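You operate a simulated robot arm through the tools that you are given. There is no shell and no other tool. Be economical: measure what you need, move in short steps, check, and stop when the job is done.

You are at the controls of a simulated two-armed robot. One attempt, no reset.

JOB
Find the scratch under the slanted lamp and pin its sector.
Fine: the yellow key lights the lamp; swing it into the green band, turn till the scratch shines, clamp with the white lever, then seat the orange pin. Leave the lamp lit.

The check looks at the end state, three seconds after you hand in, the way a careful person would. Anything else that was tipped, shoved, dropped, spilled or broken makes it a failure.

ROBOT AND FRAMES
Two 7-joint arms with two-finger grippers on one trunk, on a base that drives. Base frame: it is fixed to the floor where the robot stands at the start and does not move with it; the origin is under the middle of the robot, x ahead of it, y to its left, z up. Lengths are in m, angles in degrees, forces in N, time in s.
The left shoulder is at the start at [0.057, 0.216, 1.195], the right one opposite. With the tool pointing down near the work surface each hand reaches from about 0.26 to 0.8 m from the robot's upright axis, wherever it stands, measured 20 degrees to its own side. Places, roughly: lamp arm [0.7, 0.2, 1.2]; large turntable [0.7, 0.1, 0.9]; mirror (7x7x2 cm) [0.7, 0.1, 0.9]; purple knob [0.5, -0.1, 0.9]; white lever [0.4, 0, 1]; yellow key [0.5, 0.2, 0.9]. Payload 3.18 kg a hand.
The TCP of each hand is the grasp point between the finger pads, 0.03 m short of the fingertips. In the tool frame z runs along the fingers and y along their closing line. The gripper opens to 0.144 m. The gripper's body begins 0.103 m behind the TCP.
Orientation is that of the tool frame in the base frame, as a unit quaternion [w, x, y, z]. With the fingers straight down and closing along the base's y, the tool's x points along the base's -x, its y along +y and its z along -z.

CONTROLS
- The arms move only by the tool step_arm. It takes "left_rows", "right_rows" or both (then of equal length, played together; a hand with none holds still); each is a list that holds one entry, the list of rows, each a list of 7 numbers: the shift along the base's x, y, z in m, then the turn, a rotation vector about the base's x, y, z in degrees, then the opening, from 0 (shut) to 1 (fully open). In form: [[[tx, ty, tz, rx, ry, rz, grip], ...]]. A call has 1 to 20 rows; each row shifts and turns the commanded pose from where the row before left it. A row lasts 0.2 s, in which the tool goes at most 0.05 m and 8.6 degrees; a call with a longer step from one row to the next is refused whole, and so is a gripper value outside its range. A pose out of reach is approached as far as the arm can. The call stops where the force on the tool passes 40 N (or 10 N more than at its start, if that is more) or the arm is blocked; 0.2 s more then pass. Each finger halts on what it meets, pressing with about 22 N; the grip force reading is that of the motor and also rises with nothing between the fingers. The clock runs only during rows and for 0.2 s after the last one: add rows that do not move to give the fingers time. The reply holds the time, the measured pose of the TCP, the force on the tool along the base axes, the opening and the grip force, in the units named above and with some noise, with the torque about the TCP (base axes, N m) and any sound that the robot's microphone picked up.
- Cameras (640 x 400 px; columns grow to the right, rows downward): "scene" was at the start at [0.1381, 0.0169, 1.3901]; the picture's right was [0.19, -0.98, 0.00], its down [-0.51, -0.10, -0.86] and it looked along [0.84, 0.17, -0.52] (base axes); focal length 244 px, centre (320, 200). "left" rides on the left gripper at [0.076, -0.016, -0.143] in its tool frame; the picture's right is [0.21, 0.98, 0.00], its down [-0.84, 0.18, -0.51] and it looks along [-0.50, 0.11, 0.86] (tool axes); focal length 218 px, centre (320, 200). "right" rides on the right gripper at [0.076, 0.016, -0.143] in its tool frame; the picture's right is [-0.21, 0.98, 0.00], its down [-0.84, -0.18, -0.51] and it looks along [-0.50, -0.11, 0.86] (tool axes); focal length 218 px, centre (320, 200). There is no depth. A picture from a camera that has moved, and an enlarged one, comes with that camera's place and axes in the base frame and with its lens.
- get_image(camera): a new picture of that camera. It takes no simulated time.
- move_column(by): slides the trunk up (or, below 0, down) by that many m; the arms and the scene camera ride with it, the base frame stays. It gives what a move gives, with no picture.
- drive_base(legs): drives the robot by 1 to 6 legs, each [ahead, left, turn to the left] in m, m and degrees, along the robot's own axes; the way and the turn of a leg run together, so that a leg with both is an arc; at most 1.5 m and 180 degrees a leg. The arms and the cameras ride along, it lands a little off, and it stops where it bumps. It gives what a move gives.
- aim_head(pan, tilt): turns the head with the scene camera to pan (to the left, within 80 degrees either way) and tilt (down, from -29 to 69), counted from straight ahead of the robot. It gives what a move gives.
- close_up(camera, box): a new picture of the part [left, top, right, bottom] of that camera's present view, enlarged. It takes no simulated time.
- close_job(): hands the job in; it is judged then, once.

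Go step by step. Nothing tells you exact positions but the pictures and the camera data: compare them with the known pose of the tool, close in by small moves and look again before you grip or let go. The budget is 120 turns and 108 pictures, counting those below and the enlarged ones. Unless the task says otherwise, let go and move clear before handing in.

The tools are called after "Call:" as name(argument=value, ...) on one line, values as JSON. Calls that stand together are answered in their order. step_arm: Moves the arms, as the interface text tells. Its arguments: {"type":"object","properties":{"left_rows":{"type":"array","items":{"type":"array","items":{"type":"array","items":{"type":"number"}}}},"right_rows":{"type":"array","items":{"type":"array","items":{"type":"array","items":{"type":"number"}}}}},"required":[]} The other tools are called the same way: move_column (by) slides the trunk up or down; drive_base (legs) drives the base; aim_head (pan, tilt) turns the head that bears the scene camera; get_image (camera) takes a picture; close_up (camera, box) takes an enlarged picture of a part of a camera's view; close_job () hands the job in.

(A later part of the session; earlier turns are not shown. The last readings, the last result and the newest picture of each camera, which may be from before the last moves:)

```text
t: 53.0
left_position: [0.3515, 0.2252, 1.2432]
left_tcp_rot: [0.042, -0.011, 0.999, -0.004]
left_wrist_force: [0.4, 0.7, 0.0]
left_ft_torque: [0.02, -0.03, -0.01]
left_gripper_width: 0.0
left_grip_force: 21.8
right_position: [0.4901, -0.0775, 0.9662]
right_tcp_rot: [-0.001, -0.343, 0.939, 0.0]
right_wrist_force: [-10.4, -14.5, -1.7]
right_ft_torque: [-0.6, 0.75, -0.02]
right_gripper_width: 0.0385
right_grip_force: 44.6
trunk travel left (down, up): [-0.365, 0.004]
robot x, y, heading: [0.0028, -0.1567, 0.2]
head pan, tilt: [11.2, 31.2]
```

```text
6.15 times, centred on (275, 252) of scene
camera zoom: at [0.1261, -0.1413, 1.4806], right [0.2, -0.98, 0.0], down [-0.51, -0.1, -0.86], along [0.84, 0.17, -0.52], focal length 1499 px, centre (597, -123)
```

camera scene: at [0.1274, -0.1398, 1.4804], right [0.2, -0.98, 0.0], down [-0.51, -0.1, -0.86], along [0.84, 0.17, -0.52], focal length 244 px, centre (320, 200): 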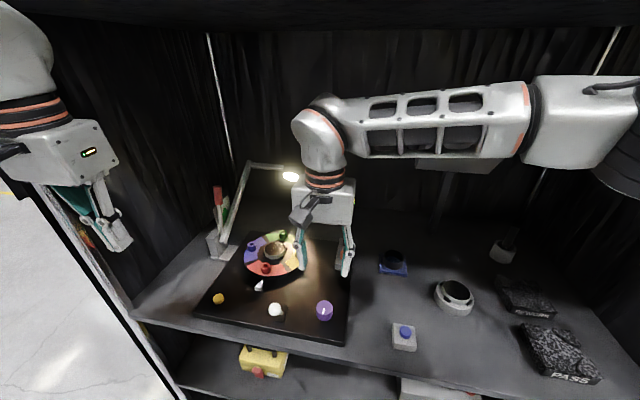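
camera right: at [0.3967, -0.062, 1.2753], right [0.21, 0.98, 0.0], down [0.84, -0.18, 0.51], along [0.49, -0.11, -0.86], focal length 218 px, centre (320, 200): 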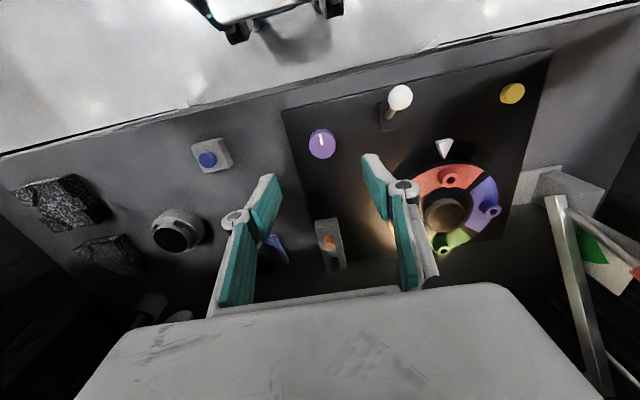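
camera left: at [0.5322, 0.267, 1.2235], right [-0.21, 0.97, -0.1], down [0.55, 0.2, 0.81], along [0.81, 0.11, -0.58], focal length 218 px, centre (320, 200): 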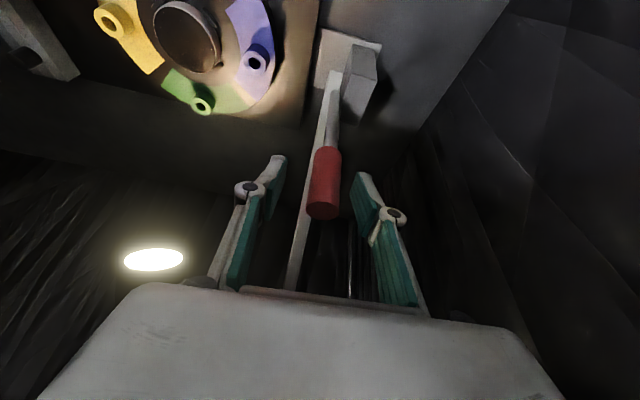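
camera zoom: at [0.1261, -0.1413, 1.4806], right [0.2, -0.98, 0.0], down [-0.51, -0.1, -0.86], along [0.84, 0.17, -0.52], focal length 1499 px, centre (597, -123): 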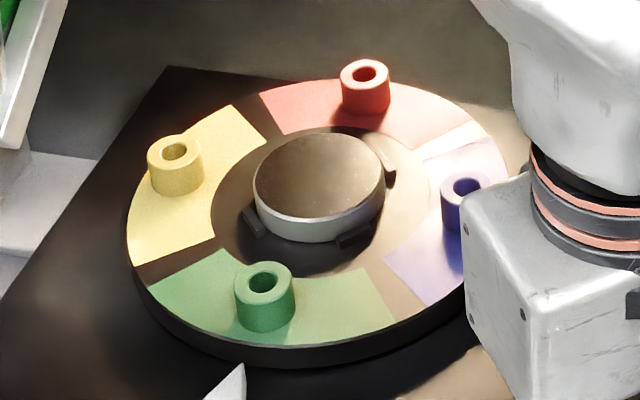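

Half a turn done with no glint yet. I unwind the wrist and continue with the other half.

Call:
step_arm(right_rows=[[[0, 0, 0, 0, 0, 0, 0.4], [0.002, 0, 0.001, 0, 0, 0, 0.55], [0, 0, 0, 0, 0, -8.5, 0.55], [0, 0, 0, 0, 0, -8.5, 0.55], [0, 0, 0, 0, 0, -8.5, 0.55], [0, 0, 0, 0, 0, -8.5, 0.55], [0, 0, 0, 0, 0, -8.5, 0.55], [0, 0, 0, 0, 0, -8.5, 0.55], [0, 0, 0, 0, 0, -8.5, 0.55], [0, 0, 0, 0, 0, -8.5, 0.55], [0, 0, 0, 0, 0, -8.5, 0.55], [0, 0, 0, 0, 0, -8.5, 0.55], [0, 0, 0, 0, 0, -8.5, 0.55], [0, 0, 0, 0, 0, -8.5, 0.55], [0, 0, 0, 0, 0, -8.5, 0.55], [0, 0, 0, 0, 0, -8.5, 0.55], [0, 0, 0, 0, 0, 0, 0.55]]])

Call:
step_arm(right_rows=[[[0, 0, 0, 0, 0, 0, 0.35], [0, 0, 0, 0, 0, 0, 0.2], [0, 0, 0, 0, 0, 0, 0.2], [0, 0, 0, 0, 0, 0, 0.2], [0, 0, 0, 0, 0, 8, 0.2], [0, 0, 0, 0, 0, 8, 0.2], [0, 0, 0, 0, 0, 0, 0.2]]])

Call:
close_up(camera="scene", box=[235, 220, 315, 285])

```text
t: 56.6
left_position: [0.3521, 0.2266, 1.2429]
left_tcp_rot: [0.04, -0.012, 0.999, -0.004]
left_wrist_force: [-0.5, 0.4, -0.8]
left_ft_torque: [-0.03, 0.0, 0.01]
left_gripper_width: 0.0003
left_grip_force: 21.7
right_position: [0.4931, -0.078, 0.966]
right_tcp_rot: [0.0, 0.636, 0.772, 0.0]
right_wrist_force: [-0.5, 0.1, -0.2]
right_ft_torque: [-0.02, 0.02, -0.02]
right_gripper_width: 0.0792
right_grip_force: 0.0
trunk travel left (down, up): [-0.365, 0.004]
robot x, y, heading: [0.0002, -0.156, 0.3]
head pan, tilt: [11.2, 31.2]
```

```text
t: 58.2
left_position: [0.3518, 0.2265, 1.2421]
left_tcp_rot: [0.042, -0.013, 0.999, -0.004]
left_wrist_force: [-0.3, 0.5, -0.7]
left_ft_torque: [0.05, -0.01, 0.01]
left_gripper_width: 0.0001
left_grip_force: 21.7
right_position: [0.4888, -0.0772, 0.9665]
right_tcp_rot: [-0.002, 0.521, 0.854, 0.0]
right_wrist_force: [-14.3, -3.1, -9.0]
right_ft_torque: [-0.21, 0.4, 0.04]
right_gripper_width: 0.0394
right_grip_force: 44.9
trunk travel left (down, up): [-0.365, 0.004]
robot x, y, heading: [-0.0015, -0.1534, -0.1]
head pan, tilt: [11.2, 31.2]
```

```text
6.15 times, centred on (275, 252) of scene
camera zoom: at [0.1261, -0.14, 1.4805], right [0.2, -0.98, 0.0], down [-0.51, -0.1, -0.86], along [0.84, 0.17, -0.52], focal length 1499 px, centre (597, -123)
```

zoom: 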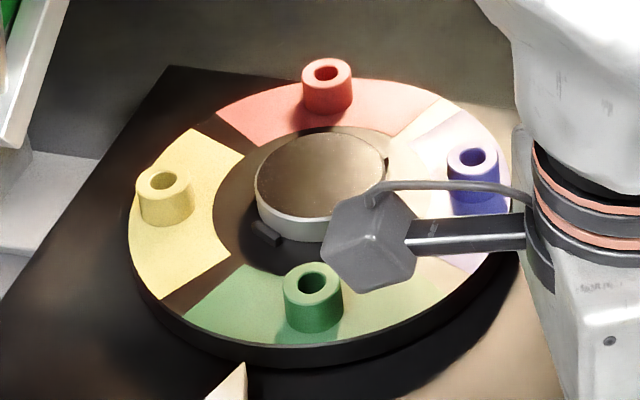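

Call:
step_arm(right_rows=[[[-0.002, 0, 0, 0, 0, 8, 0.2], [0, 0, 0, 0, 0, 8, 0.2], [0, 0, 0, 0, 0, 0, 0.2]]])

Call:
close_up(camera="scene", box=[235, 220, 315, 285])

Call:
step_arm(right_rows=[[[0, 0, 0, 0, 0, 8, 0.2], [0, 0, 0, 0, 0, 8, 0.2], [0, 0, 0, 0, 0, 0, 0.2]]])

Call:
close_up(camera="scene", box=[235, 220, 315, 285])

```text
t: 59.0
left_position: [0.352, 0.2261, 1.2434]
left_tcp_rot: [0.042, -0.013, 0.999, -0.003]
left_wrist_force: [0.2, 0.4, 1.1]
left_ft_torque: [-0.01, 0.02, 0.0]
left_gripper_width: 0.0
left_grip_force: 22.0
right_position: [0.4893, -0.0774, 0.9658]
right_tcp_rot: [-0.001, 0.397, 0.918, 0.0]
right_wrist_force: [-10.6, -2.6, -12.2]
right_ft_torque: [0.03, 0.35, 0.05]
right_gripper_width: 0.0389
right_grip_force: 44.7
trunk travel left (down, up): [-0.365, 0.004]
robot x, y, heading: [-0.0006, -0.1592, -0.2]
head pan, tilt: [11.2, 31.2]
```

```text
6.15 times, centred on (275, 252) of scene
camera zoom: at [0.1269, -0.1399, 1.4804], right [0.2, -0.98, 0.0], down [-0.51, -0.1, -0.86], along [0.84, 0.17, -0.52], focal length 1499 px, centre (597, -123)
```

zoom: 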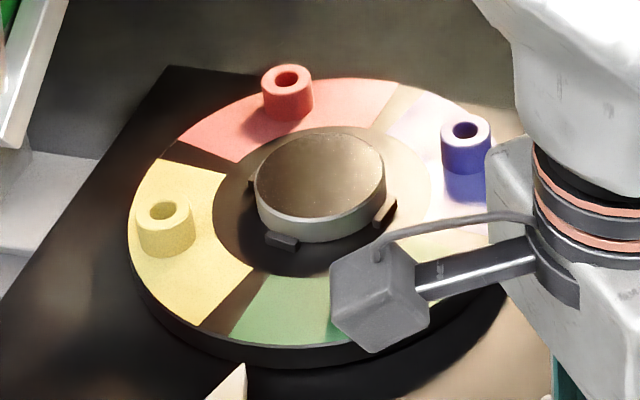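

```text
t: 59.8
left_position: [0.3531, 0.2259, 1.2427]
left_tcp_rot: [0.041, -0.012, 0.999, -0.004]
left_wrist_force: [-0.4, 0.3, 0.3]
left_ft_torque: [-0.01, -0.01, -0.01]
left_gripper_width: 0.0
left_grip_force: 21.8
right_position: [0.49, -0.0781, 0.9665]
right_tcp_rot: [0.0, 0.266, 0.964, 0.001]
right_wrist_force: [-8.6, -2.7, -13.4]
right_ft_torque: [-0.11, 0.16, 0.06]
right_gripper_width: 0.0393
right_grip_force: 44.5
trunk travel left (down, up): [-0.365, 0.004]
robot x, y, heading: [0.0002, -0.1543, -0.1]
head pan, tilt: [11.2, 31.2]
```

```text
6.15 times, centred on (275, 252) of scene
camera zoom: at [0.127, -0.1398, 1.4804], right [0.2, -0.98, 0.0], down [-0.51, -0.1, -0.86], along [0.84, 0.17, -0.52], focal length 1499 px, centre (597, -123)
```

zoom: 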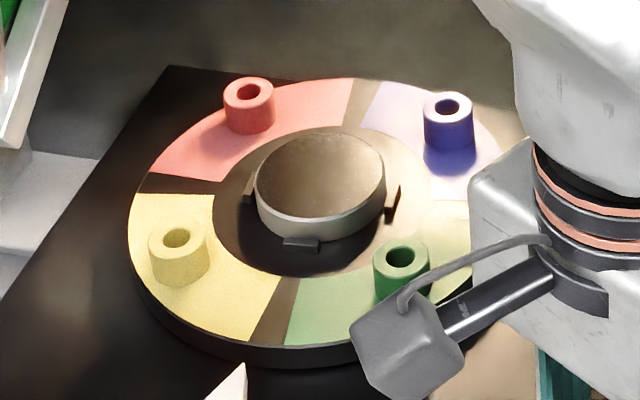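

Call:
step_arm(right_rows=[[[0, 0, 0, 0, 0, 8, 0.2], [0, 0, 0, 0, 0, 8, 0.2], [0, 0, 0, 0, 0, 0, 0.2]]])

Call:
close_up(camera="scene", box=[235, 220, 315, 285])

Call:
step_arm(right_rows=[[[0, 0, 0, 0, 0, 8, 0.2], [0, 0, 0, 0, 0, 8, 0.2], [0, 0, 0, 0, 0, 0, 0.2]]])

Call:
close_up(camera="scene", box=[235, 220, 315, 285])

```text
t: 60.6
left_position: [0.3527, 0.2276, 1.2422]
left_tcp_rot: [0.04, -0.012, 0.999, -0.004]
left_wrist_force: [0.1, -0.1, 0.8]
left_ft_torque: [0.03, 0.0, -0.02]
left_gripper_width: 0.0
left_grip_force: 22.3
right_position: [0.4903, -0.0788, 0.9663]
right_tcp_rot: [-0.001, 0.13, 0.992, 0.0]
right_wrist_force: [-10.5, -3.5, -15.5]
right_ft_torque: [-0.27, -0.05, 0.03]
right_gripper_width: 0.0393
right_grip_force: 44.4
trunk travel left (down, up): [-0.365, 0.004]
robot x, y, heading: [-0.001, -0.1573, -0.2]
head pan, tilt: [11.2, 31.2]
```

```text
6.15 times, centred on (275, 252) of scene
camera zoom: at [0.1271, -0.1399, 1.4804], right [0.2, -0.98, 0.0], down [-0.51, -0.1, -0.86], along [0.84, 0.17, -0.52], focal length 1499 px, centre (597, -123)
```

zoom: 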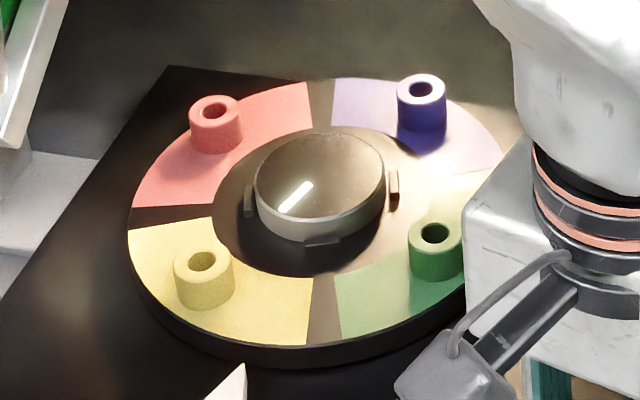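

```text
t: 61.4
left_position: [0.3527, 0.2266, 1.242]
left_tcp_rot: [0.041, -0.012, 0.999, -0.003]
left_wrist_force: [0.1, 0.1, -0.3]
left_ft_torque: [0.04, 0.02, 0.01]
left_gripper_width: 0.0001
left_grip_force: 21.7
right_position: [0.4893, -0.0782, 0.9662]
right_tcp_rot: [-0.001, -0.01, 1.0, 0.0]
right_wrist_force: [-8.0, -6.9, -10.3]
right_ft_torque: [-0.22, 0.84, 0.03]
right_gripper_width: 0.0395
right_grip_force: 45.1
trunk travel left (down, up): [-0.365, 0.004]
robot x, y, heading: [0.0023, -0.1558, -0.1]
head pan, tilt: [11.2, 31.2]
```

```text
6.15 times, centred on (275, 252) of scene
camera zoom: at [0.1271, -0.1403, 1.4805], right [0.2, -0.98, 0.0], down [-0.51, -0.1, -0.86], along [0.84, 0.17, -0.52], focal length 1499 px, centre (597, -123)
```

zoom: 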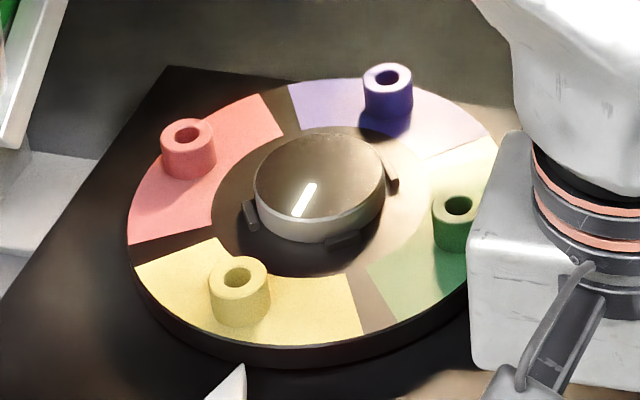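

The scratch shines now, radially in the direction of the yellow sector. I turn about 10 degrees more toward the white pointer to see whether it's even more central in its window.

Call:
step_arm(right_rows=[[[0, 0, 0, 0, 0, 5, 0.2], [0, 0, 0, 0, 0, 5, 0.2], [0, 0, 0, 0, 0, 0, 0.2]]])

Call:
close_up(camera="scene", box=[235, 220, 315, 285])

```text
t: 62.2
left_position: [0.3527, 0.2254, 1.2438]
left_tcp_rot: [0.041, -0.012, 0.999, -0.003]
left_wrist_force: [-0.2, -0.2, -0.3]
left_ft_torque: [-0.01, 0.03, -0.04]
left_gripper_width: 0.0
left_grip_force: 22.2
right_position: [0.4895, -0.0779, 0.9658]
right_tcp_rot: [-0.001, -0.097, 0.995, 0.0]
right_wrist_force: [-9.4, -7.7, -14.0]
right_ft_torque: [-0.02, -0.3, 0.01]
right_gripper_width: 0.0396
right_grip_force: 45.2
trunk travel left (down, up): [-0.365, 0.004]
robot x, y, heading: [-0.0028, -0.1558, -0.1]
head pan, tilt: [11.2, 31.2]
```

```text
6.15 times, centred on (275, 252) of scene
camera zoom: at [0.127, -0.1404, 1.4804], right [0.2, -0.98, 0.0], down [-0.51, -0.1, -0.86], along [0.84, 0.17, -0.52], focal length 1499 px, centre (597, -123)
```

zoom: 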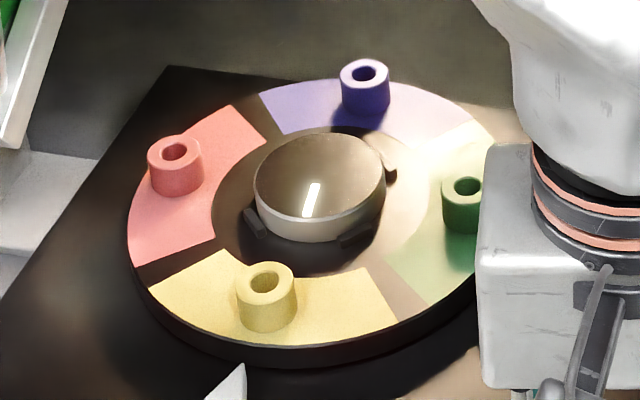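

Still shining and close to the pointer, so the angle is good. I release the knob gently and lift the right hand away.

Call:
step_arm(right_rows=[[[0, 0, 0, 0, 0, 0, 0.3], [0, 0, 0, 0, 0, 0, 0.45], [0, 0, 0, 0, 0, 0, 0.5], [0, 0, 0.02, 0, 0, 0, 0.5], [0, 0, 0.045, 0, 0, 0, 0.5], [0, 0, 0.045, 0, 0, 0, 0.5], [0, -0.03, 0.04, 0, 0, 0, 0.5], [0, -0.04, 0.02, 0, 0, -8, 0.4], [0, -0.045, 0, 0, 0, -3, 0.3], [0, -0.045, 0, 0, 0, 0, 0.3]]])

Call:
close_up(camera="scene", box=[220, 220, 380, 350])

```text
t: 64.4
left_position: [0.3524, 0.2245, 1.2429]
left_tcp_rot: [0.041, -0.011, 0.999, -0.003]
left_wrist_force: [-0.3, 0.8, 0.7]
left_ft_torque: [0.05, -0.01, 0.0]
left_gripper_width: 0.0
left_grip_force: 21.7
right_position: [0.4878, -0.2401, 1.1365]
right_tcp_rot: [-0.001, 0.0, 1.0, 0.001]
right_wrist_force: [-0.2, 0.5, 0.5]
right_ft_torque: [0.05, 0.02, 0.01]
right_gripper_width: 0.0432
right_grip_force: 0.1
trunk travel left (down, up): [-0.365, 0.004]
robot x, y, heading: [0.0016, -0.1554, -0.2]
head pan, tilt: [11.2, 31.2]
```

```text
3.08 times, centred on (300, 285) of scene
camera zoom: at [0.1269, -0.1415, 1.4805], right [0.2, -0.98, 0.0], down [-0.51, -0.1, -0.86], along [0.84, 0.17, -0.52], focal length 749 px, centre (382, -62)
```

zoom: 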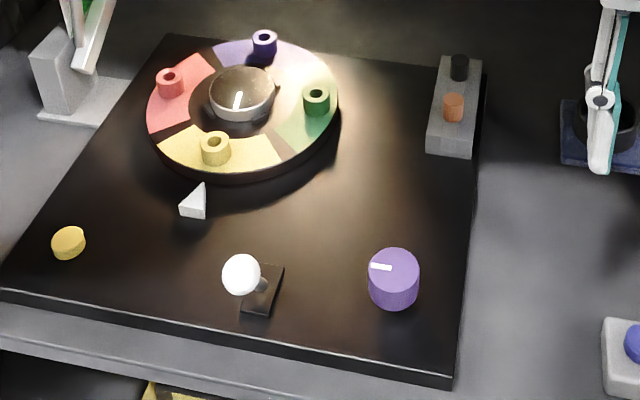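

Scratch still shines. Now the closed left hand goes in front (robot side) of the white lever ball near [0.4425,0.028,0.98].

Call:
step_arm(left_rows=[[[0, -0.04, -0.02, 0, 4.5, 0, 0], [0, -0.04, -0.02, 0, 0, 0, 0], [0, -0.04, -0.02, 0, 0, 0, 0], [0, -0.04, -0.02, 0, 0, 0, 0], [0.01, -0.036, -0.02, 0, 0, 0, 0], [0.01, 0, -0.04, 0, 0, 0, 0], [0.01, 0, -0.04, 0, 0, 0, 0], [0.01, 0, -0.01, 0, 0, 0, 0], [0, 0, 0, 0, 0, 0, 0]]])

Call:
get_image(camera="left")

Call:
close_up(camera="scene", box=[220, 220, 380, 350])

```text
t: 66.4
left_position: [0.3933, 0.0322, 1.0524]
left_tcp_rot: [0.002, -0.011, 1.0, -0.003]
left_wrist_force: [-0.5, -0.7, -1.2]
left_ft_torque: [0.02, -0.01, 0.02]
left_gripper_width: 0.0
left_grip_force: 22.2
right_position: [0.4886, -0.2375, 1.1364]
right_tcp_rot: [-0.001, -0.001, 1.0, 0.0]
right_wrist_force: [-0.3, 0.3, -0.2]
right_ft_torque: [0.03, -0.01, -0.02]
right_gripper_width: 0.0433
right_grip_force: 0.1
trunk travel left (down, up): [-0.365, 0.004]
robot x, y, heading: [0.0029, -0.1545, -0.1]
head pan, tilt: [11.2, 31.2]
```

```text
32 pictures are left
camera left: at [0.3169, 0.0145, 1.1956], right [-0.23, 0.97, -0.01], down [0.84, 0.2, 0.51], along [0.5, 0.11, -0.86], focal length 218 px, centre (320, 200)
```

left: 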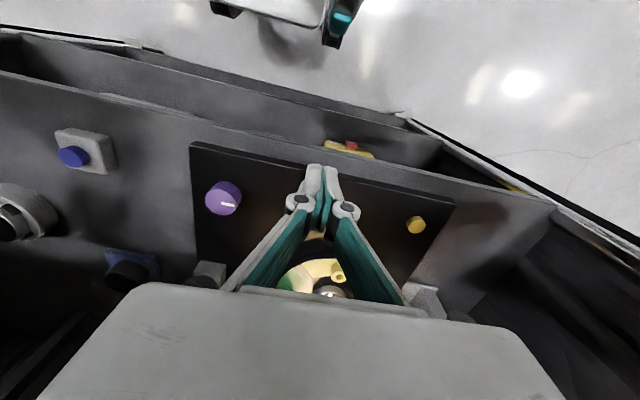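

```text
3.08 times, centred on (300, 285) of scene
camera zoom: at [0.1271, -0.1396, 1.4805], right [0.2, -0.98, 0.0], down [-0.51, -0.1, -0.86], along [0.84, 0.17, -0.52], focal length 749 px, centre (382, -62)
```

zoom: 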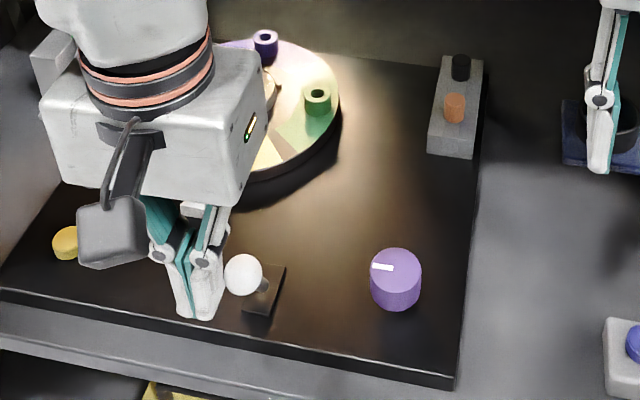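

Call:
step_arm(left_rows=[[[0, -0.003, -0.03, 0, 0, 0, 0], [0, 0, -0.027, 0, 0, 0, 0], [0.008, 0, 0, 0, 0, 0, 0], [0.008, 0, 0, 0, 0, 0, 0], [0.008, 0, 0, 0, 0, 0, 0], [0.008, 0, 0, 0, 0, 0, 0], [0.008, 0, 0, 0, 0, 0, 0], [0, 0, 0, 0, 0, 0, 0]]])

Call:
close_up(camera="scene", box=[220, 220, 380, 350])

```text
t: 68.2
left_position: [0.4333, 0.0277, 0.9965]
left_tcp_rot: [0.002, -0.012, 1.0, -0.004]
left_wrist_force: [-0.3, 0.9, 0.7]
left_ft_torque: [0.02, 0.01, -0.01]
left_gripper_width: 0.0
left_grip_force: 30.9
right_position: [0.4884, -0.2372, 1.1364]
right_tcp_rot: [-0.001, -0.001, 1.0, 0.001]
right_wrist_force: [-0.2, 0.2, 0.0]
right_ft_torque: [-0.03, -0.02, -0.01]
right_gripper_width: 0.0432
right_grip_force: 0.0
trunk travel left (down, up): [-0.365, 0.004]
robot x, y, heading: [-0.0016, -0.1603, 0.1]
head pan, tilt: [11.2, 31.2]
```

```text
3.08 times, centred on (300, 285) of scene
camera zoom: at [0.1271, -0.1396, 1.4804], right [0.2, -0.98, 0.0], down [-0.51, -0.1, -0.86], along [0.84, 0.17, -0.52], focal length 749 px, centre (382, -62)
```

zoom: 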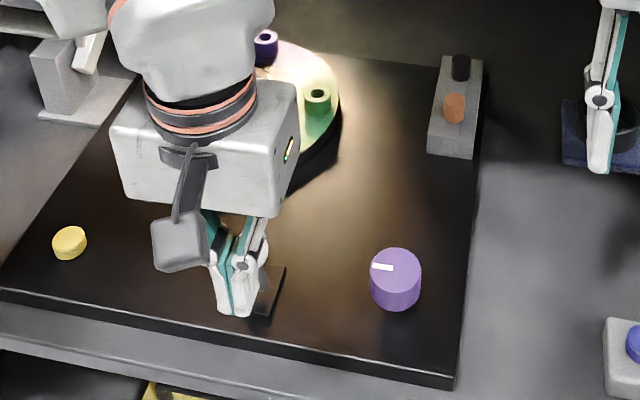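

Call:
step_arm(left_rows=[[[0.008, 0, 0, 0, 0, 0, 0], [0.008, 0, 0, 0, 0, 0, 0], [0.008, 0, 0, 0, 0, 0, 0], [0.008, 0, 0, 0, 0, 0, 0], [0, 0, 0, 0, 0, 0, 0]]])

Call:
get_image(camera="left")

```text
t: 69.4
left_position: [0.4639, 0.0289, 0.9958]
left_tcp_rot: [0.002, -0.011, 1.0, -0.003]
left_wrist_force: [-0.5, -0.8, -0.2]
left_ft_torque: [0.01, 0.0, 0.0]
left_gripper_width: 0.0001
left_grip_force: 30.7
right_position: [0.4888, -0.2363, 1.1362]
right_tcp_rot: [-0.001, -0.001, 1.0, 0.0]
right_wrist_force: [0.4, 0.5, 0.9]
right_ft_torque: [0.03, 0.0, 0.02]
right_gripper_width: 0.0434
right_grip_force: 0.0
trunk travel left (down, up): [-0.365, 0.004]
robot x, y, heading: [-0.0015, -0.1541, 0.0]
head pan, tilt: [11.2, 31.2]
```

```text
29 pictures are left
camera left: at [0.3881, 0.0107, 1.1392], right [-0.23, 0.97, -0.01], down [0.84, 0.2, 0.51], along [0.5, 0.11, -0.86], focal length 218 px, centre (320, 200)
```

left: 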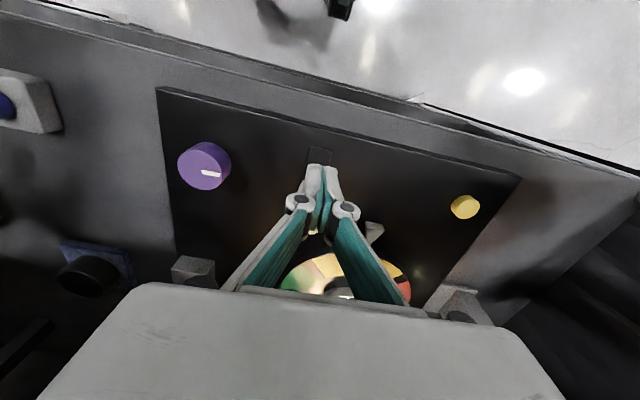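

Call:
step_arm(left_rows=[[[0.008, 0, 0, 0, 0, 0, 0], [0.006, 0, 0, 0, 0, 0, 0], [0, 0, 0, 0, 0, 0, 0], [-0.03, 0, 0, 0, 0, 0, 0], [-0.03, 0, 0.03, 0, 0, 0, 0], [-0.02, 0.03, 0.03, 0, 0, 0, 0], [0, 0.04, 0.02, 0, 0, 0, 0], [0, 0.04, 0.02, 0, 0, 0, 0]]])

Call:
close_up(camera="scene", box=[220, 220, 380, 350])

```text
t: 71.2
left_position: [0.398, 0.137, 1.0957]
left_tcp_rot: [0.002, -0.011, 1.0, -0.004]
left_wrist_force: [-0.6, 0.4, -0.3]
left_ft_torque: [-0.05, 0.01, 0.01]
left_gripper_width: 0.0
left_grip_force: 30.9
right_position: [0.4883, -0.2362, 1.1379]
right_tcp_rot: [-0.001, 0.0, 1.0, 0.0]
right_wrist_force: [0.8, 0.2, -0.6]
right_ft_torque: [-0.01, -0.01, 0.0]
right_gripper_width: 0.043
right_grip_force: 0.1
trunk travel left (down, up): [-0.365, 0.004]
robot x, y, heading: [-0.0005, -0.1574, 0.3]
head pan, tilt: [11.2, 31.2]
```

```text
3.08 times, centred on (300, 285) of scene
camera zoom: at [0.126, -0.1382, 1.4805], right [0.2, -0.98, 0.0], down [-0.51, -0.1, -0.86], along [0.84, 0.17, -0.52], focal length 749 px, centre (382, -62)
```

zoom: 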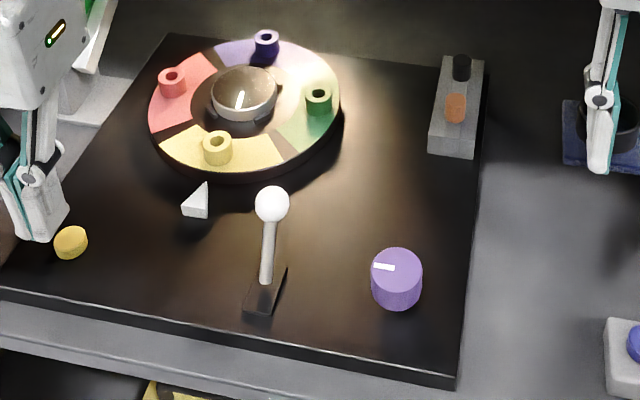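

The lever has swung over to the far side, but I heard no click and felt no stop, so I push a little further to verify it's at its end.

Call:
step_arm(left_rows=[[[0, -0.04, -0.01, 0, 0, 0, 0], [0, -0.04, -0.02, 0, 0, 0, 0], [0, -0.029, -0.03, 0, 0, 0, 0], [0, 0, -0.04, 0, 0, 0, 0], [0.04, 0, 0, 0, 0, 0, 0], [0.03, 0, 0, 0, 0, 0, 0], [0.008, 0, 0, 0, 0, 0, 0], [0.006, 0, 0, 0, 0, 0, 0], [0.006, 0, 0, 0, 0, 0, 0], [0.006, 0, 0, 0, 0, 0, 0], [0.006, 0, 0, 0, 0, 0, 0], [0.006, 0, 0, 0, 0, 0, 0]]])

Call:
get_image(camera="scene")

```text
t: 73.3
left_position: [0.4808, 0.0286, 0.9965]
left_tcp_rot: [-0.012, -0.012, 1.0, -0.003]
left_wrist_force: [-18.7, 3.0, 17.2]
left_ft_torque: [-0.08, 0.39, 0.08]
left_gripper_width: 0.0059
left_grip_force: 31.4
right_position: [0.487, -0.2358, 1.1377]
right_tcp_rot: [-0.001, -0.002, 1.0, 0.001]
right_wrist_force: [0.6, -0.3, -0.7]
right_ft_torque: [0.01, 0.06, -0.01]
right_gripper_width: 0.043
right_grip_force: 0.1
trunk travel left (down, up): [-0.365, 0.004]
robot x, y, heading: [-0.0009, -0.1554, 0.2]
head pan, tilt: [11.2, 31.2]
stopped in row 10 (left hand): the force on the tool passed its limit at 44 N (the readings are from after the stop); the commanded pose is now the measured one
```

```text
27 pictures are left
camera scene: at [0.125, -0.1395, 1.4807], right [0.2, -0.98, 0.0], down [-0.51, -0.1, -0.86], along [0.84, 0.17, -0.52], focal length 244 px, centre (320, 200)
```

scene: 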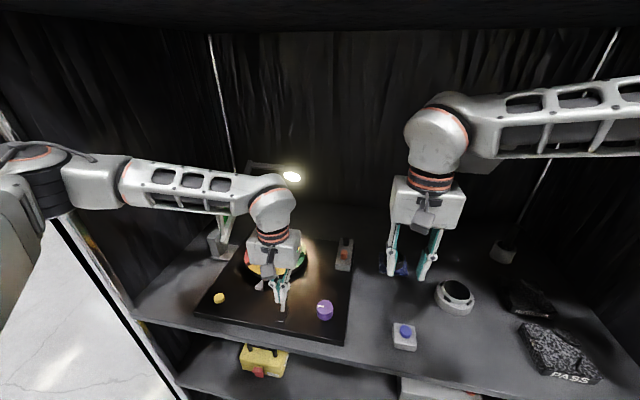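

The lever is at a hard stop, so it's clamped. I stow the left hand and bring the right hand above the orange pin near [0.667,-0.101,0.97].

Call:
step_arm(left_rows=[[[-0.03, 0, 0, 0, 0, 0, 0], [-0.04, 0, 0.01, 0, 0, 0, 0], [-0.02, 0.02, 0.035, 0, 0, 0, 0], [-0.01, 0.03, 0.035, 0, 0, 0, 0], [-0.01, 0.03, 0.035, 0, 0, 0, 0], [-0.01, 0.03, 0.035, 0, 0, 0, 0], [0, 0.04, 0.03, 0, 0, 0, 0], [0, 0.04, 0.03, 0, 0, 0, 0], [0, 0, 0, 0, 0, 0, 0]]], right_rows=[[[0.025, 0.02, 0, 0, 0, 0, 0.35], [0.025, 0.02, 0, 0, 0, 0, 0.35], [0.025, 0.02, 0, 0, 0, 0, 0.35], [0.025, 0.02, 0, 0, 0, 0, 0.35], [0.025, 0.02, 0, 0, 0, 0, 0.35], [0.025, 0.02, 0, 0, 0, 0, 0.35], [0.025, 0.015, -0.02, 0, 0, 0, 0.35], [0.003, 0, -0.02, 0, 0, 0, 0.35], [0, 0, 0, 0, 0, 0, 0.35]]])

Call:
get_image(camera="right")

Call:
close_up(camera="scene", box=[220, 200, 400, 350])

```text
t: 75.5
left_position: [0.365, 0.2187, 1.2026]
left_tcp_rot: [-0.009, -0.012, 1.0, -0.003]
left_wrist_force: [-0.2, -0.6, 0.3]
left_ft_torque: [-0.01, 0.03, 0.01]
left_gripper_width: 0.0
left_grip_force: 31.0
right_position: [0.6657, -0.1246, 1.0924]
right_tcp_rot: [-0.003, 0.028, 1.0, 0.009]
right_wrist_force: [0.3, 0.2, -0.2]
right_ft_torque: [0.01, -0.02, 0.01]
right_gripper_width: 0.0503
right_grip_force: 0.1
right hand out of reach, approached as far as the arm can: row 7
trunk travel left (down, up): [-0.365, 0.004]
robot x, y, heading: [0.0005, -0.1562, -0.0]
head pan, tilt: [11.2, 31.2]
stopped in row 9 (right hand): the arm was blocked; the commanded pose is now the measured one
```

```text
26 pictures are left
camera right: at [0.5922, -0.1076, 1.2359], right [0.26, 0.97, 0.02], down [0.83, -0.23, 0.5], along [0.48, -0.12, -0.87], focal length 218 px, centre (320, 200)
```

right: 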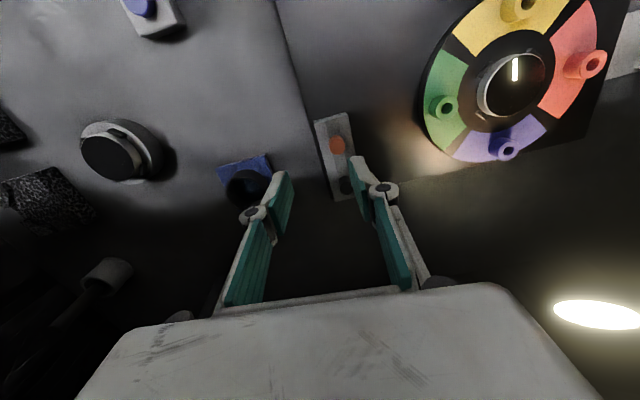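

```text
2.67 times, centred on (310, 275) of scene
camera zoom: at [0.1266, -0.1395, 1.4804], right [0.2, -0.98, 0.0], down [-0.51, -0.1, -0.86], along [0.84, 0.17, -0.52], focal length 650 px, centre (347, 0)
```

zoom: 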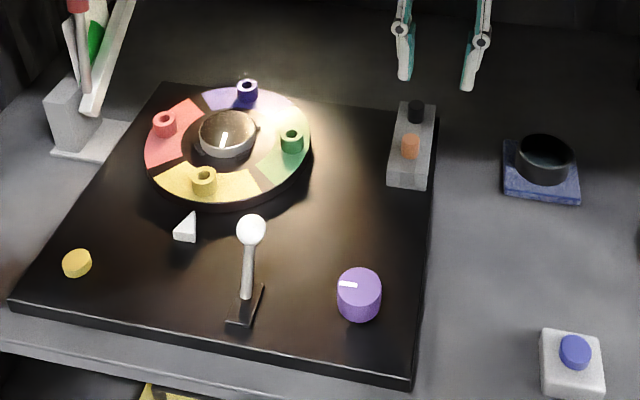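

The right arm reports being blocked short of the pin; I check what it touches.

Call:
get_image(camera="scene")

```text
24 pictures are left
camera scene: at [0.1266, -0.1395, 1.4804], right [0.2, -0.98, 0.0], down [-0.51, -0.1, -0.86], along [0.84, 0.17, -0.52], focal length 244 px, centre (320, 200)
```

scene: 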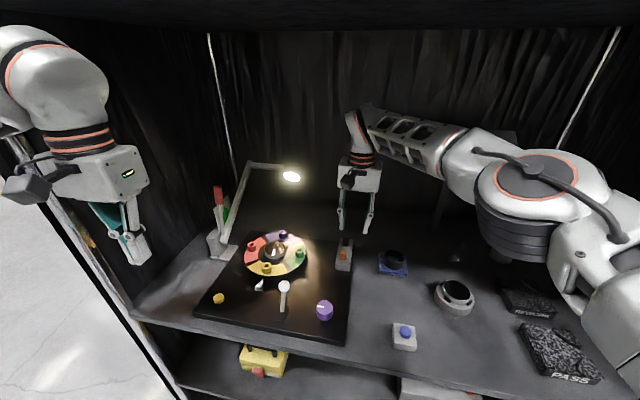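

Likely just the reach limit at this height, since no force shows and nothing has been moved. I descend while shifting toward the pin; refined pin top is [0.6686,-0.102,0.968].

Call:
step_arm(right_rows=[[[0, 0, -0.02, 0, 0, 0, 0.35], [0, 0.008, -0.02, 0, 0, 0, 0.35], [0.001, 0.008, -0.01, 0, 0, 0, 0.35], [0.001, 0.007, 0, 0, 0, 0, 0.35], [0, 0, 0, 0, 0, 0, 0.35]]])

Call:
close_up(camera="right", box=[220, 60, 440, 220])

```text
t: 77.0
left_position: [0.3663, 0.2181, 1.2028]
left_tcp_rot: [-0.009, -0.013, 1.0, -0.002]
left_wrist_force: [0.4, -0.4, -0.1]
left_ft_torque: [0.01, 0.02, -0.03]
left_gripper_width: 0.0
left_grip_force: 31.0
right_position: [0.679, -0.134, 1.0442]
right_tcp_rot: [-0.005, 0.053, 0.998, 0.018]
right_wrist_force: [-1.1, 0.9, 1.2]
right_ft_torque: [0.03, 0.01, -0.03]
right_gripper_width: 0.0506
right_grip_force: 0.0
right hand out of reach, approached as far as the arm can: row 4
trunk travel left (down, up): [-0.365, 0.004]
robot x, y, heading: [-0.0013, -0.1562, 0.2]
head pan, tilt: [11.2, 31.2]
stopped in row 5 (right hand): the arm was blocked; the commanded pose is now the measured one
```

```text
2.50 times, centred on (330, 140) of right
camera zoom: at [0.6066, -0.114, 1.1887], right [0.31, 0.95, 0.03], down [0.82, -0.29, 0.49], along [0.48, -0.13, -0.87], focal length 546 px, centre (295, 350)
```

zoom: 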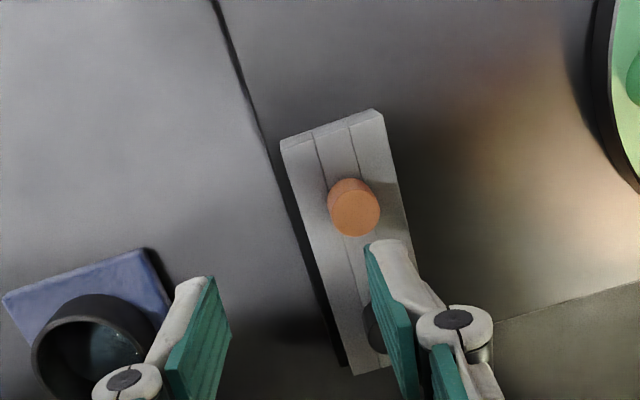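

The arm is drifting under contact upstream of the wrist, so I back it off the same way at once and inspect.

Call:
step_arm(right_rows=[[[-0.02, -0.005, 0.03, 0, 0, 0, 0.35], [-0.03, -0.01, 0.03, 0, 0, 0, 0.35], [-0.035, -0.02, 0.02, 0, 0, 0, 0.35], [-0.035, -0.025, 0.0, 0, 0, 0, 0.35], [-0.035, -0.025, 0, 0, 0, 0, 0.35], [-0.035, -0.025, 0, 0, 0, 0, 0.35], [-0.03, 0, 0.03, 0, 0, 0, 0.35], [-0.03, 0, 0.03, 0, 0, 0, 0.35], [0, 0, 0, 0, 0, 0, 0.35]]])

Call:
get_image(camera="scene")

```text
t: 79.0
left_position: [0.3656, 0.218, 1.2031]
left_tcp_rot: [-0.008, -0.012, 1.0, -0.003]
left_wrist_force: [-0.8, 0.1, 0.3]
left_ft_torque: [-0.03, 0.0, 0.04]
left_gripper_width: 0.0
left_grip_force: 30.6
right_position: [0.4262, -0.2397, 1.1855]
right_tcp_rot: [-0.004, 0.049, 0.999, 0.017]
right_wrist_force: [0.3, 0.4, 0.3]
right_ft_torque: [-0.05, -0.01, 0.02]
right_gripper_width: 0.0501
right_grip_force: 0.0
trunk travel left (down, up): [-0.365, 0.004]
robot x, y, heading: [0.002, -0.1572, -0.1]
head pan, tilt: [11.2, 31.2]
```

```text
22 pictures are left
camera scene: at [0.1274, -0.1391, 1.4803], right [0.2, -0.98, 0.0], down [-0.51, -0.1, -0.86], along [0.84, 0.17, -0.52], focal length 244 px, centre (320, 200)
```

scene: 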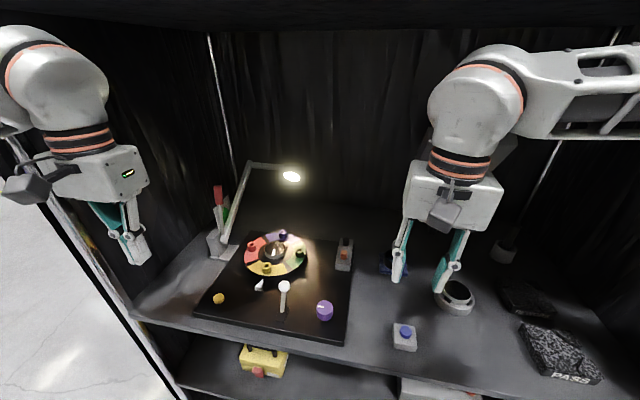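

Nothing looks displaced. I stow the right arm back and use the left arm for the pin instead, moving in over the panel.

Call:
step_arm(right_rows=[[[-0.02, -0.02, 0.03, 0, 0, 0, 0.35], [-0.02, -0.03, 0.03, 0, 0, 0, 0.35], [-0.02, -0.03, 0.03, 0, 0, 0, 0.35], [-0.02, -0.03, 0.03, 0, 0, 0, 0.2], [0, 0, 0, 0, 0, 0, 0], [0, 0, 0, 0, 0, 0, 0], [0, 0, 0, 0, 0, 0, 0], [0, 0, 0, 0, 0, 0, 0], [0, 0, 0, 0, 0, 0, 0], [0, 0, 0, 0, 0, 0, 0], [0, 0, 0, 0, 0, 0, 0], [0, 0, 0, 0, 0, 0, 0], [0, 0, 0, 0, 0, 0, 0]]], left_rows=[[[0, -0.03, 0, 0, 0, 0, 0], [0.005, -0.04, 0, 0, 0, 0, 0], [0.01, -0.04, 0, 0, 0, 0, 0.35], [0.02, -0.04, 0, 0, 0, 0, 0.35], [0.03, -0.035, 0, 0, 0, 0, 0.35], [0.03, -0.035, 0, 0, 0, 0, 0.35], [0.03, -0.035, 0, 0, 0, 0, 0.35], [0.03, -0.035, 0, 0, 0, 0, 0.35], [0.035, -0.03, -0.01, 0, 0, 0, 0.35], [0.04, 0, -0.02, 0, 0, 0, 0.35], [0.04, 0, -0.02, 0, 0, 0, 0.35], [0.03, 0, -0.03, 0, 0, 0, 0.35], [0, 0, 0, 0, 0, 0, 0.35]]])

Call:
get_image(camera="left")

Call:
get_image(camera="scene")

```text
t: 79.9
left_position: [0.3852, 0.0837, 1.205]
left_tcp_rot: [-0.007, -0.011, 1.0, 0.001]
left_wrist_force: [-1.2, -1.4, 0.7]
left_ft_torque: [0.18, -0.07, 0.0]
left_gripper_width: 0.0505
left_grip_force: 0.0
right_position: [0.3424, -0.3407, 1.2793]
right_tcp_rot: [-0.013, 0.033, 0.999, 0.003]
right_wrist_force: [-1.7, -2.4, 0.1]
right_ft_torque: [0.24, -0.13, 0.01]
right_gripper_width: 0.0287
right_grip_force: 0.0
trunk travel left (down, up): [-0.365, 0.004]
robot x, y, heading: [-0.0048, -0.1557, 0.1]
head pan, tilt: [11.2, 31.2]
stopped in row 4 (right hand): the force on the tool passed its limit at 80 N (the readings are from after the stop); the commanded pose is now the measured one
```

```text
21 pictures are left
camera left: at [0.3122, 0.0643, 1.349], right [-0.23, 0.97, 0.0], down [0.84, 0.2, 0.5], along [0.48, 0.12, -0.87], focal length 218 px, centre (320, 200)
```

left: 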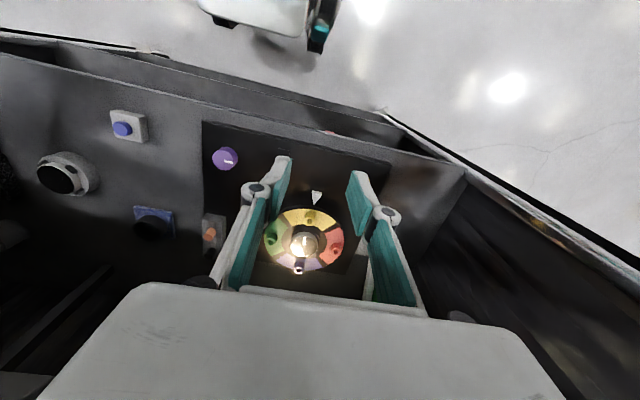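

```text
20 pictures are left
camera scene: at [0.1208, -0.1479, 1.4826], right [0.2, -0.98, -0.01], down [-0.5, -0.1, -0.86], along [0.84, 0.17, -0.51], focal length 244 px, centre (320, 200)
```

scene: 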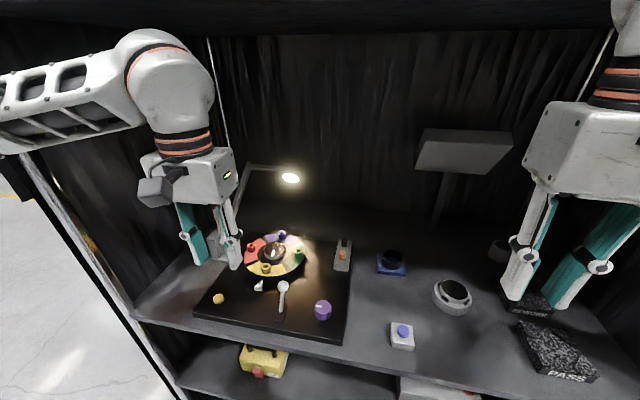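

The right arm bumped something while retracting (probably the frame); the box and other items look unmoved. I ease it back a little and continue the left hand toward the pin.

Call:
step_arm(right_rows=[[[0.01, 0.02, -0.02, 0, 0, 0, 0.2], [0.01, 0.02, -0.02, 0, 0, 0, 0.2], [0, 0, 0, 0, 0, 0, 0.2]]])

Call:
step_arm(left_rows=[[[0.02, -0.03, 0, 0, 0, 0, 0.35], [0.03, -0.035, 0, 0, 0, 0, 0.35], [0.03, -0.035, 0, 0, 0, 0, 0.35], [0.03, -0.035, 0, 0, 0, 0, 0.35], [0.03, -0.03, 0, 0, 0, 0, 0.35], [0.035, -0.02, -0.01, 0, 0, 0, 0.35], [0.04, 0, -0.02, 0, 0, 0, 0.35], [0.04, 0, -0.02, 0, 0, 0, 0.35], [0.028, 0, -0.03, 0, 0, 0, 0.35], [0, 0, 0, 0, 0, 0, 0.35]]])

Call:
get_image(camera="left")

Call:
get_image(camera="scene")

```text
t: 80.7
left_position: [0.3897, 0.0918, 1.2024]
left_tcp_rot: [-0.008, -0.014, 1.0, -0.003]
left_wrist_force: [-0.7, -0.7, -0.8]
left_ft_torque: [-0.02, -0.04, -0.04]
left_gripper_width: 0.0502
left_grip_force: 0.1
right_position: [0.3659, -0.2909, 1.24]
right_tcp_rot: [-0.013, 0.033, 0.999, 0.0]
right_wrist_force: [-0.8, -0.1, -0.1]
right_ft_torque: [-0.03, -0.07, -0.01]
right_gripper_width: 0.0291
right_grip_force: 0.1
trunk travel left (down, up): [-0.365, 0.004]
robot x, y, heading: [-0.0035, -0.1577, 0.3]
head pan, tilt: [11.2, 31.2]
```

```text
t: 82.9
left_position: [0.6746, -0.0942, 1.1212]
left_tcp_rot: [-0.007, -0.016, 1.0, -0.003]
left_wrist_force: [-1.6, -0.4, -0.4]
left_ft_torque: [-0.01, -0.02, 0.01]
left_gripper_width: 0.0506
left_grip_force: 0.0
right_position: [0.3676, -0.2898, 1.2409]
right_tcp_rot: [-0.013, 0.033, 0.999, 0.0]
right_wrist_force: [0.1, -0.4, -0.4]
right_ft_torque: [-0.02, -0.01, 0.01]
right_gripper_width: 0.0286
right_grip_force: 0.1
trunk travel left (down, up): [-0.365, 0.004]
robot x, y, heading: [-0.003, -0.154, 0.2]
head pan, tilt: [11.2, 31.2]
```

```text
19 pictures are left
camera left: at [0.6006, -0.1123, 1.2651], right [-0.24, 0.97, 0.0], down [0.84, 0.21, 0.49], along [0.48, 0.11, -0.87], focal length 218 px, centre (320, 200)
```

left: 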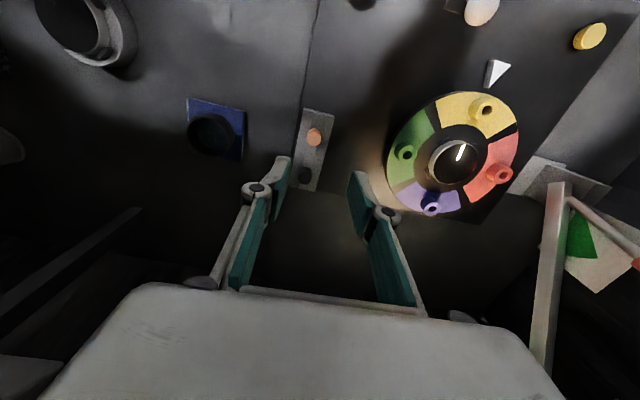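

```text
18 pictures are left
camera scene: at [0.1255, -0.1374, 1.4805], right [0.2, -0.98, 0.0], down [-0.51, -0.1, -0.86], along [0.84, 0.17, -0.52], focal length 244 px, centre (320, 200)
```

scene: 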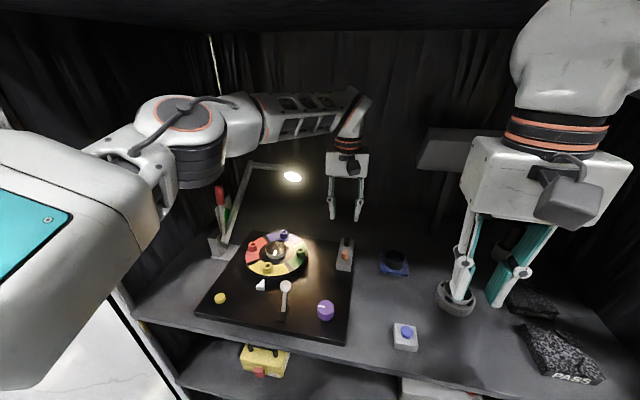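

Left hand is well placed; pin confirmed at about [0.669,-0.103]. I centre and descend to just above it.

Call:
step_arm(left_rows=[[[-0.006, -0.009, -0.03, 0, 0, 0, 0.35], [0, 0, -0.03, 0, 0, 0, 0.35], [0, 0, -0.03, 0, 0, 0, 0.35], [0, 0, 0, 0, 0, 0, 0.35]]])

Call:
close_up(camera="left", box=[220, 60, 420, 220])

Call:
close_up(camera="scene", box=[150, 130, 390, 290])

```text
t: 83.9
left_position: [0.6666, -0.1008, 1.0304]
left_tcp_rot: [-0.008, -0.014, 1.0, -0.003]
left_wrist_force: [0.7, -0.3, 0.0]
left_ft_torque: [0.0, 0.0, 0.03]
left_gripper_width: 0.0506
left_grip_force: 0.0
right_position: [0.3685, -0.2911, 1.239]
right_tcp_rot: [-0.014, 0.033, 0.999, -0.002]
right_wrist_force: [-0.9, -0.1, 0.7]
right_ft_torque: [0.02, -0.01, 0.01]
right_gripper_width: 0.0289
right_grip_force: 0.1
trunk travel left (down, up): [-0.365, 0.004]
robot x, y, heading: [-0.0046, -0.1522, 0.2]
head pan, tilt: [11.2, 31.2]
```

```text
2.50 times, centred on (320, 140) of left
camera zoom: at [0.5932, -0.1199, 1.1742], right [-0.24, 0.97, 0.0], down [0.85, 0.21, 0.49], along [0.48, 0.11, -0.87], focal length 546 px, centre (320, 350)
```

zoom: 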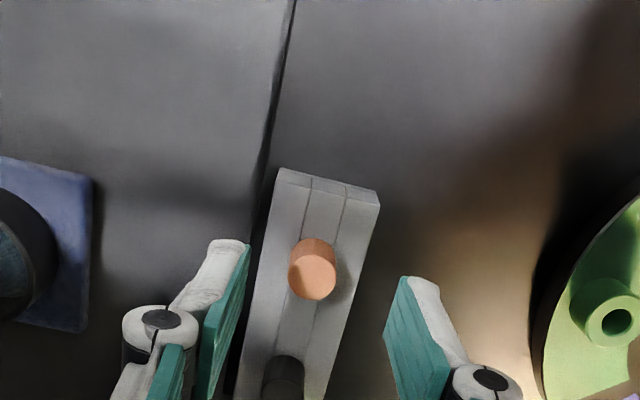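

```text
2.50 times, centred on (270, 210) of scene
camera zoom: at [0.1258, -0.1377, 1.4805], right [0.2, -0.98, 0.0], down [-0.51, -0.1, -0.86], along [0.84, 0.17, -0.52], focal length 609 px, centre (445, 175)
```

zoom: 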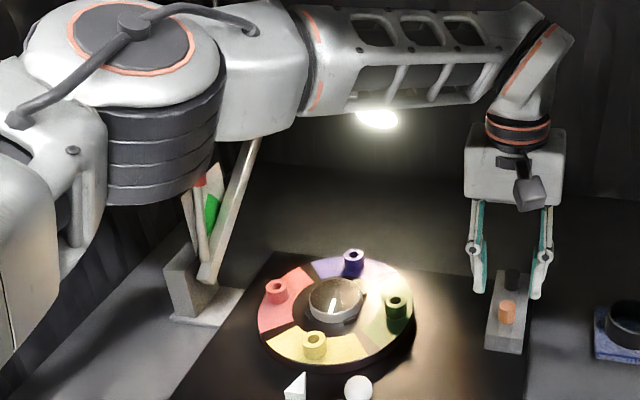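

Clear of the lamp. I make the last small correction, lower to the pin and grip.

Call:
step_arm(left_rows=[[[0.004, -0.003, -0.02, 0, 0, 0, 0.35], [0, 0, -0.02, 0, 0, 0, 0.35], [0, 0, -0.006, 0, 0, 0, 0.35], [0, 0, 0, 0, 0, 0, 0.22], [0, 0, 0, 0, 0, 0, 0.1], [0, 0, 0, 0, 0, 0, 0.05], [0, 0, 0, 0, 0, 0, 0.05]]])

Call:
close_up(camera="left", box=[220, 60, 420, 220])

```text
t: 85.5
left_position: [0.6711, -0.1036, 0.9841]
left_tcp_rot: [-0.009, -0.014, 1.0, -0.003]
left_wrist_force: [0.0, -0.9, -0.5]
left_ft_torque: [-0.01, 0.02, 0.03]
left_gripper_width: 0.0184
left_grip_force: 21.9
right_position: [0.3689, -0.2901, 1.239]
right_tcp_rot: [-0.014, 0.033, 0.999, 0.0]
right_wrist_force: [0.2, 0.2, 0.6]
right_ft_torque: [0.01, 0.02, -0.01]
right_gripper_width: 0.0285
right_grip_force: 0.0
trunk travel left (down, up): [-0.365, 0.004]
robot x, y, heading: [-0.0025, -0.1525, 0.6]
head pan, tilt: [11.2, 31.2]
```

```text
2.50 times, centred on (320, 140) of left
camera zoom: at [0.5981, -0.1226, 1.1276], right [-0.24, 0.97, 0.0], down [0.85, 0.21, 0.49], along [0.48, 0.11, -0.87], focal length 546 px, centre (320, 350)
```

zoom: 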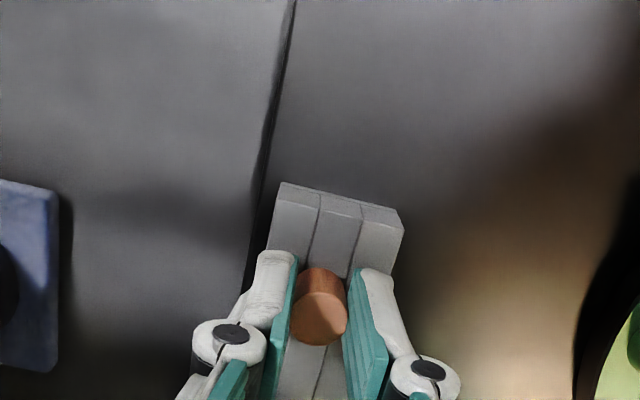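

Call:
step_arm(left_rows=[[[0, 0, -0.003, 0, 0, 0, 0], [0, 0, 0, 0, 0, 0, 0], [0, 0, 0.01, 0, 0, 0, 0], [0, 0, 0.015, 0, 0, 0, 0], [0, 0, 0.02, 0, 0, 0, 0], [0, 0, 0.025, 0, 0, 0, 0], [0, 0, 0.02, 0, 0, 0, 0], [0, 0, 0, 0, 0, 0, 0]]])

Call:
close_up(camera="scene", box=[230, 160, 390, 290])

```text
t: 87.3
left_position: [0.6723, -0.1055, 1.074]
left_tcp_rot: [-0.008, -0.015, 1.0, -0.003]
left_wrist_force: [-0.9, 0.4, -0.3]
left_ft_torque: [0.01, 0.01, -0.02]
left_gripper_width: 0.0185
left_grip_force: 22.4
right_position: [0.369, -0.2914, 1.2402]
right_tcp_rot: [-0.013, 0.033, 0.999, 0.0]
right_wrist_force: [0.3, -0.5, -0.4]
right_ft_torque: [-0.02, -0.01, 0.01]
right_gripper_width: 0.0287
right_grip_force: 0.1
trunk travel left (down, up): [-0.365, 0.004]
robot x, y, heading: [0.0007, -0.1581, 0.2]
head pan, tilt: [11.2, 31.2]
```

```text
3.08 times, centred on (310, 225) of scene
camera zoom: at [0.1264, -0.1376, 1.4804], right [0.2, -0.98, 0.0], down [-0.51, -0.1, -0.86], along [0.84, 0.17, -0.52], focal length 749 px, centre (351, 123)
```

zoom: 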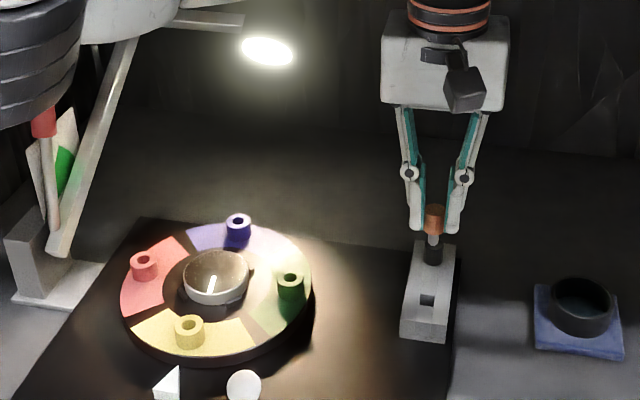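

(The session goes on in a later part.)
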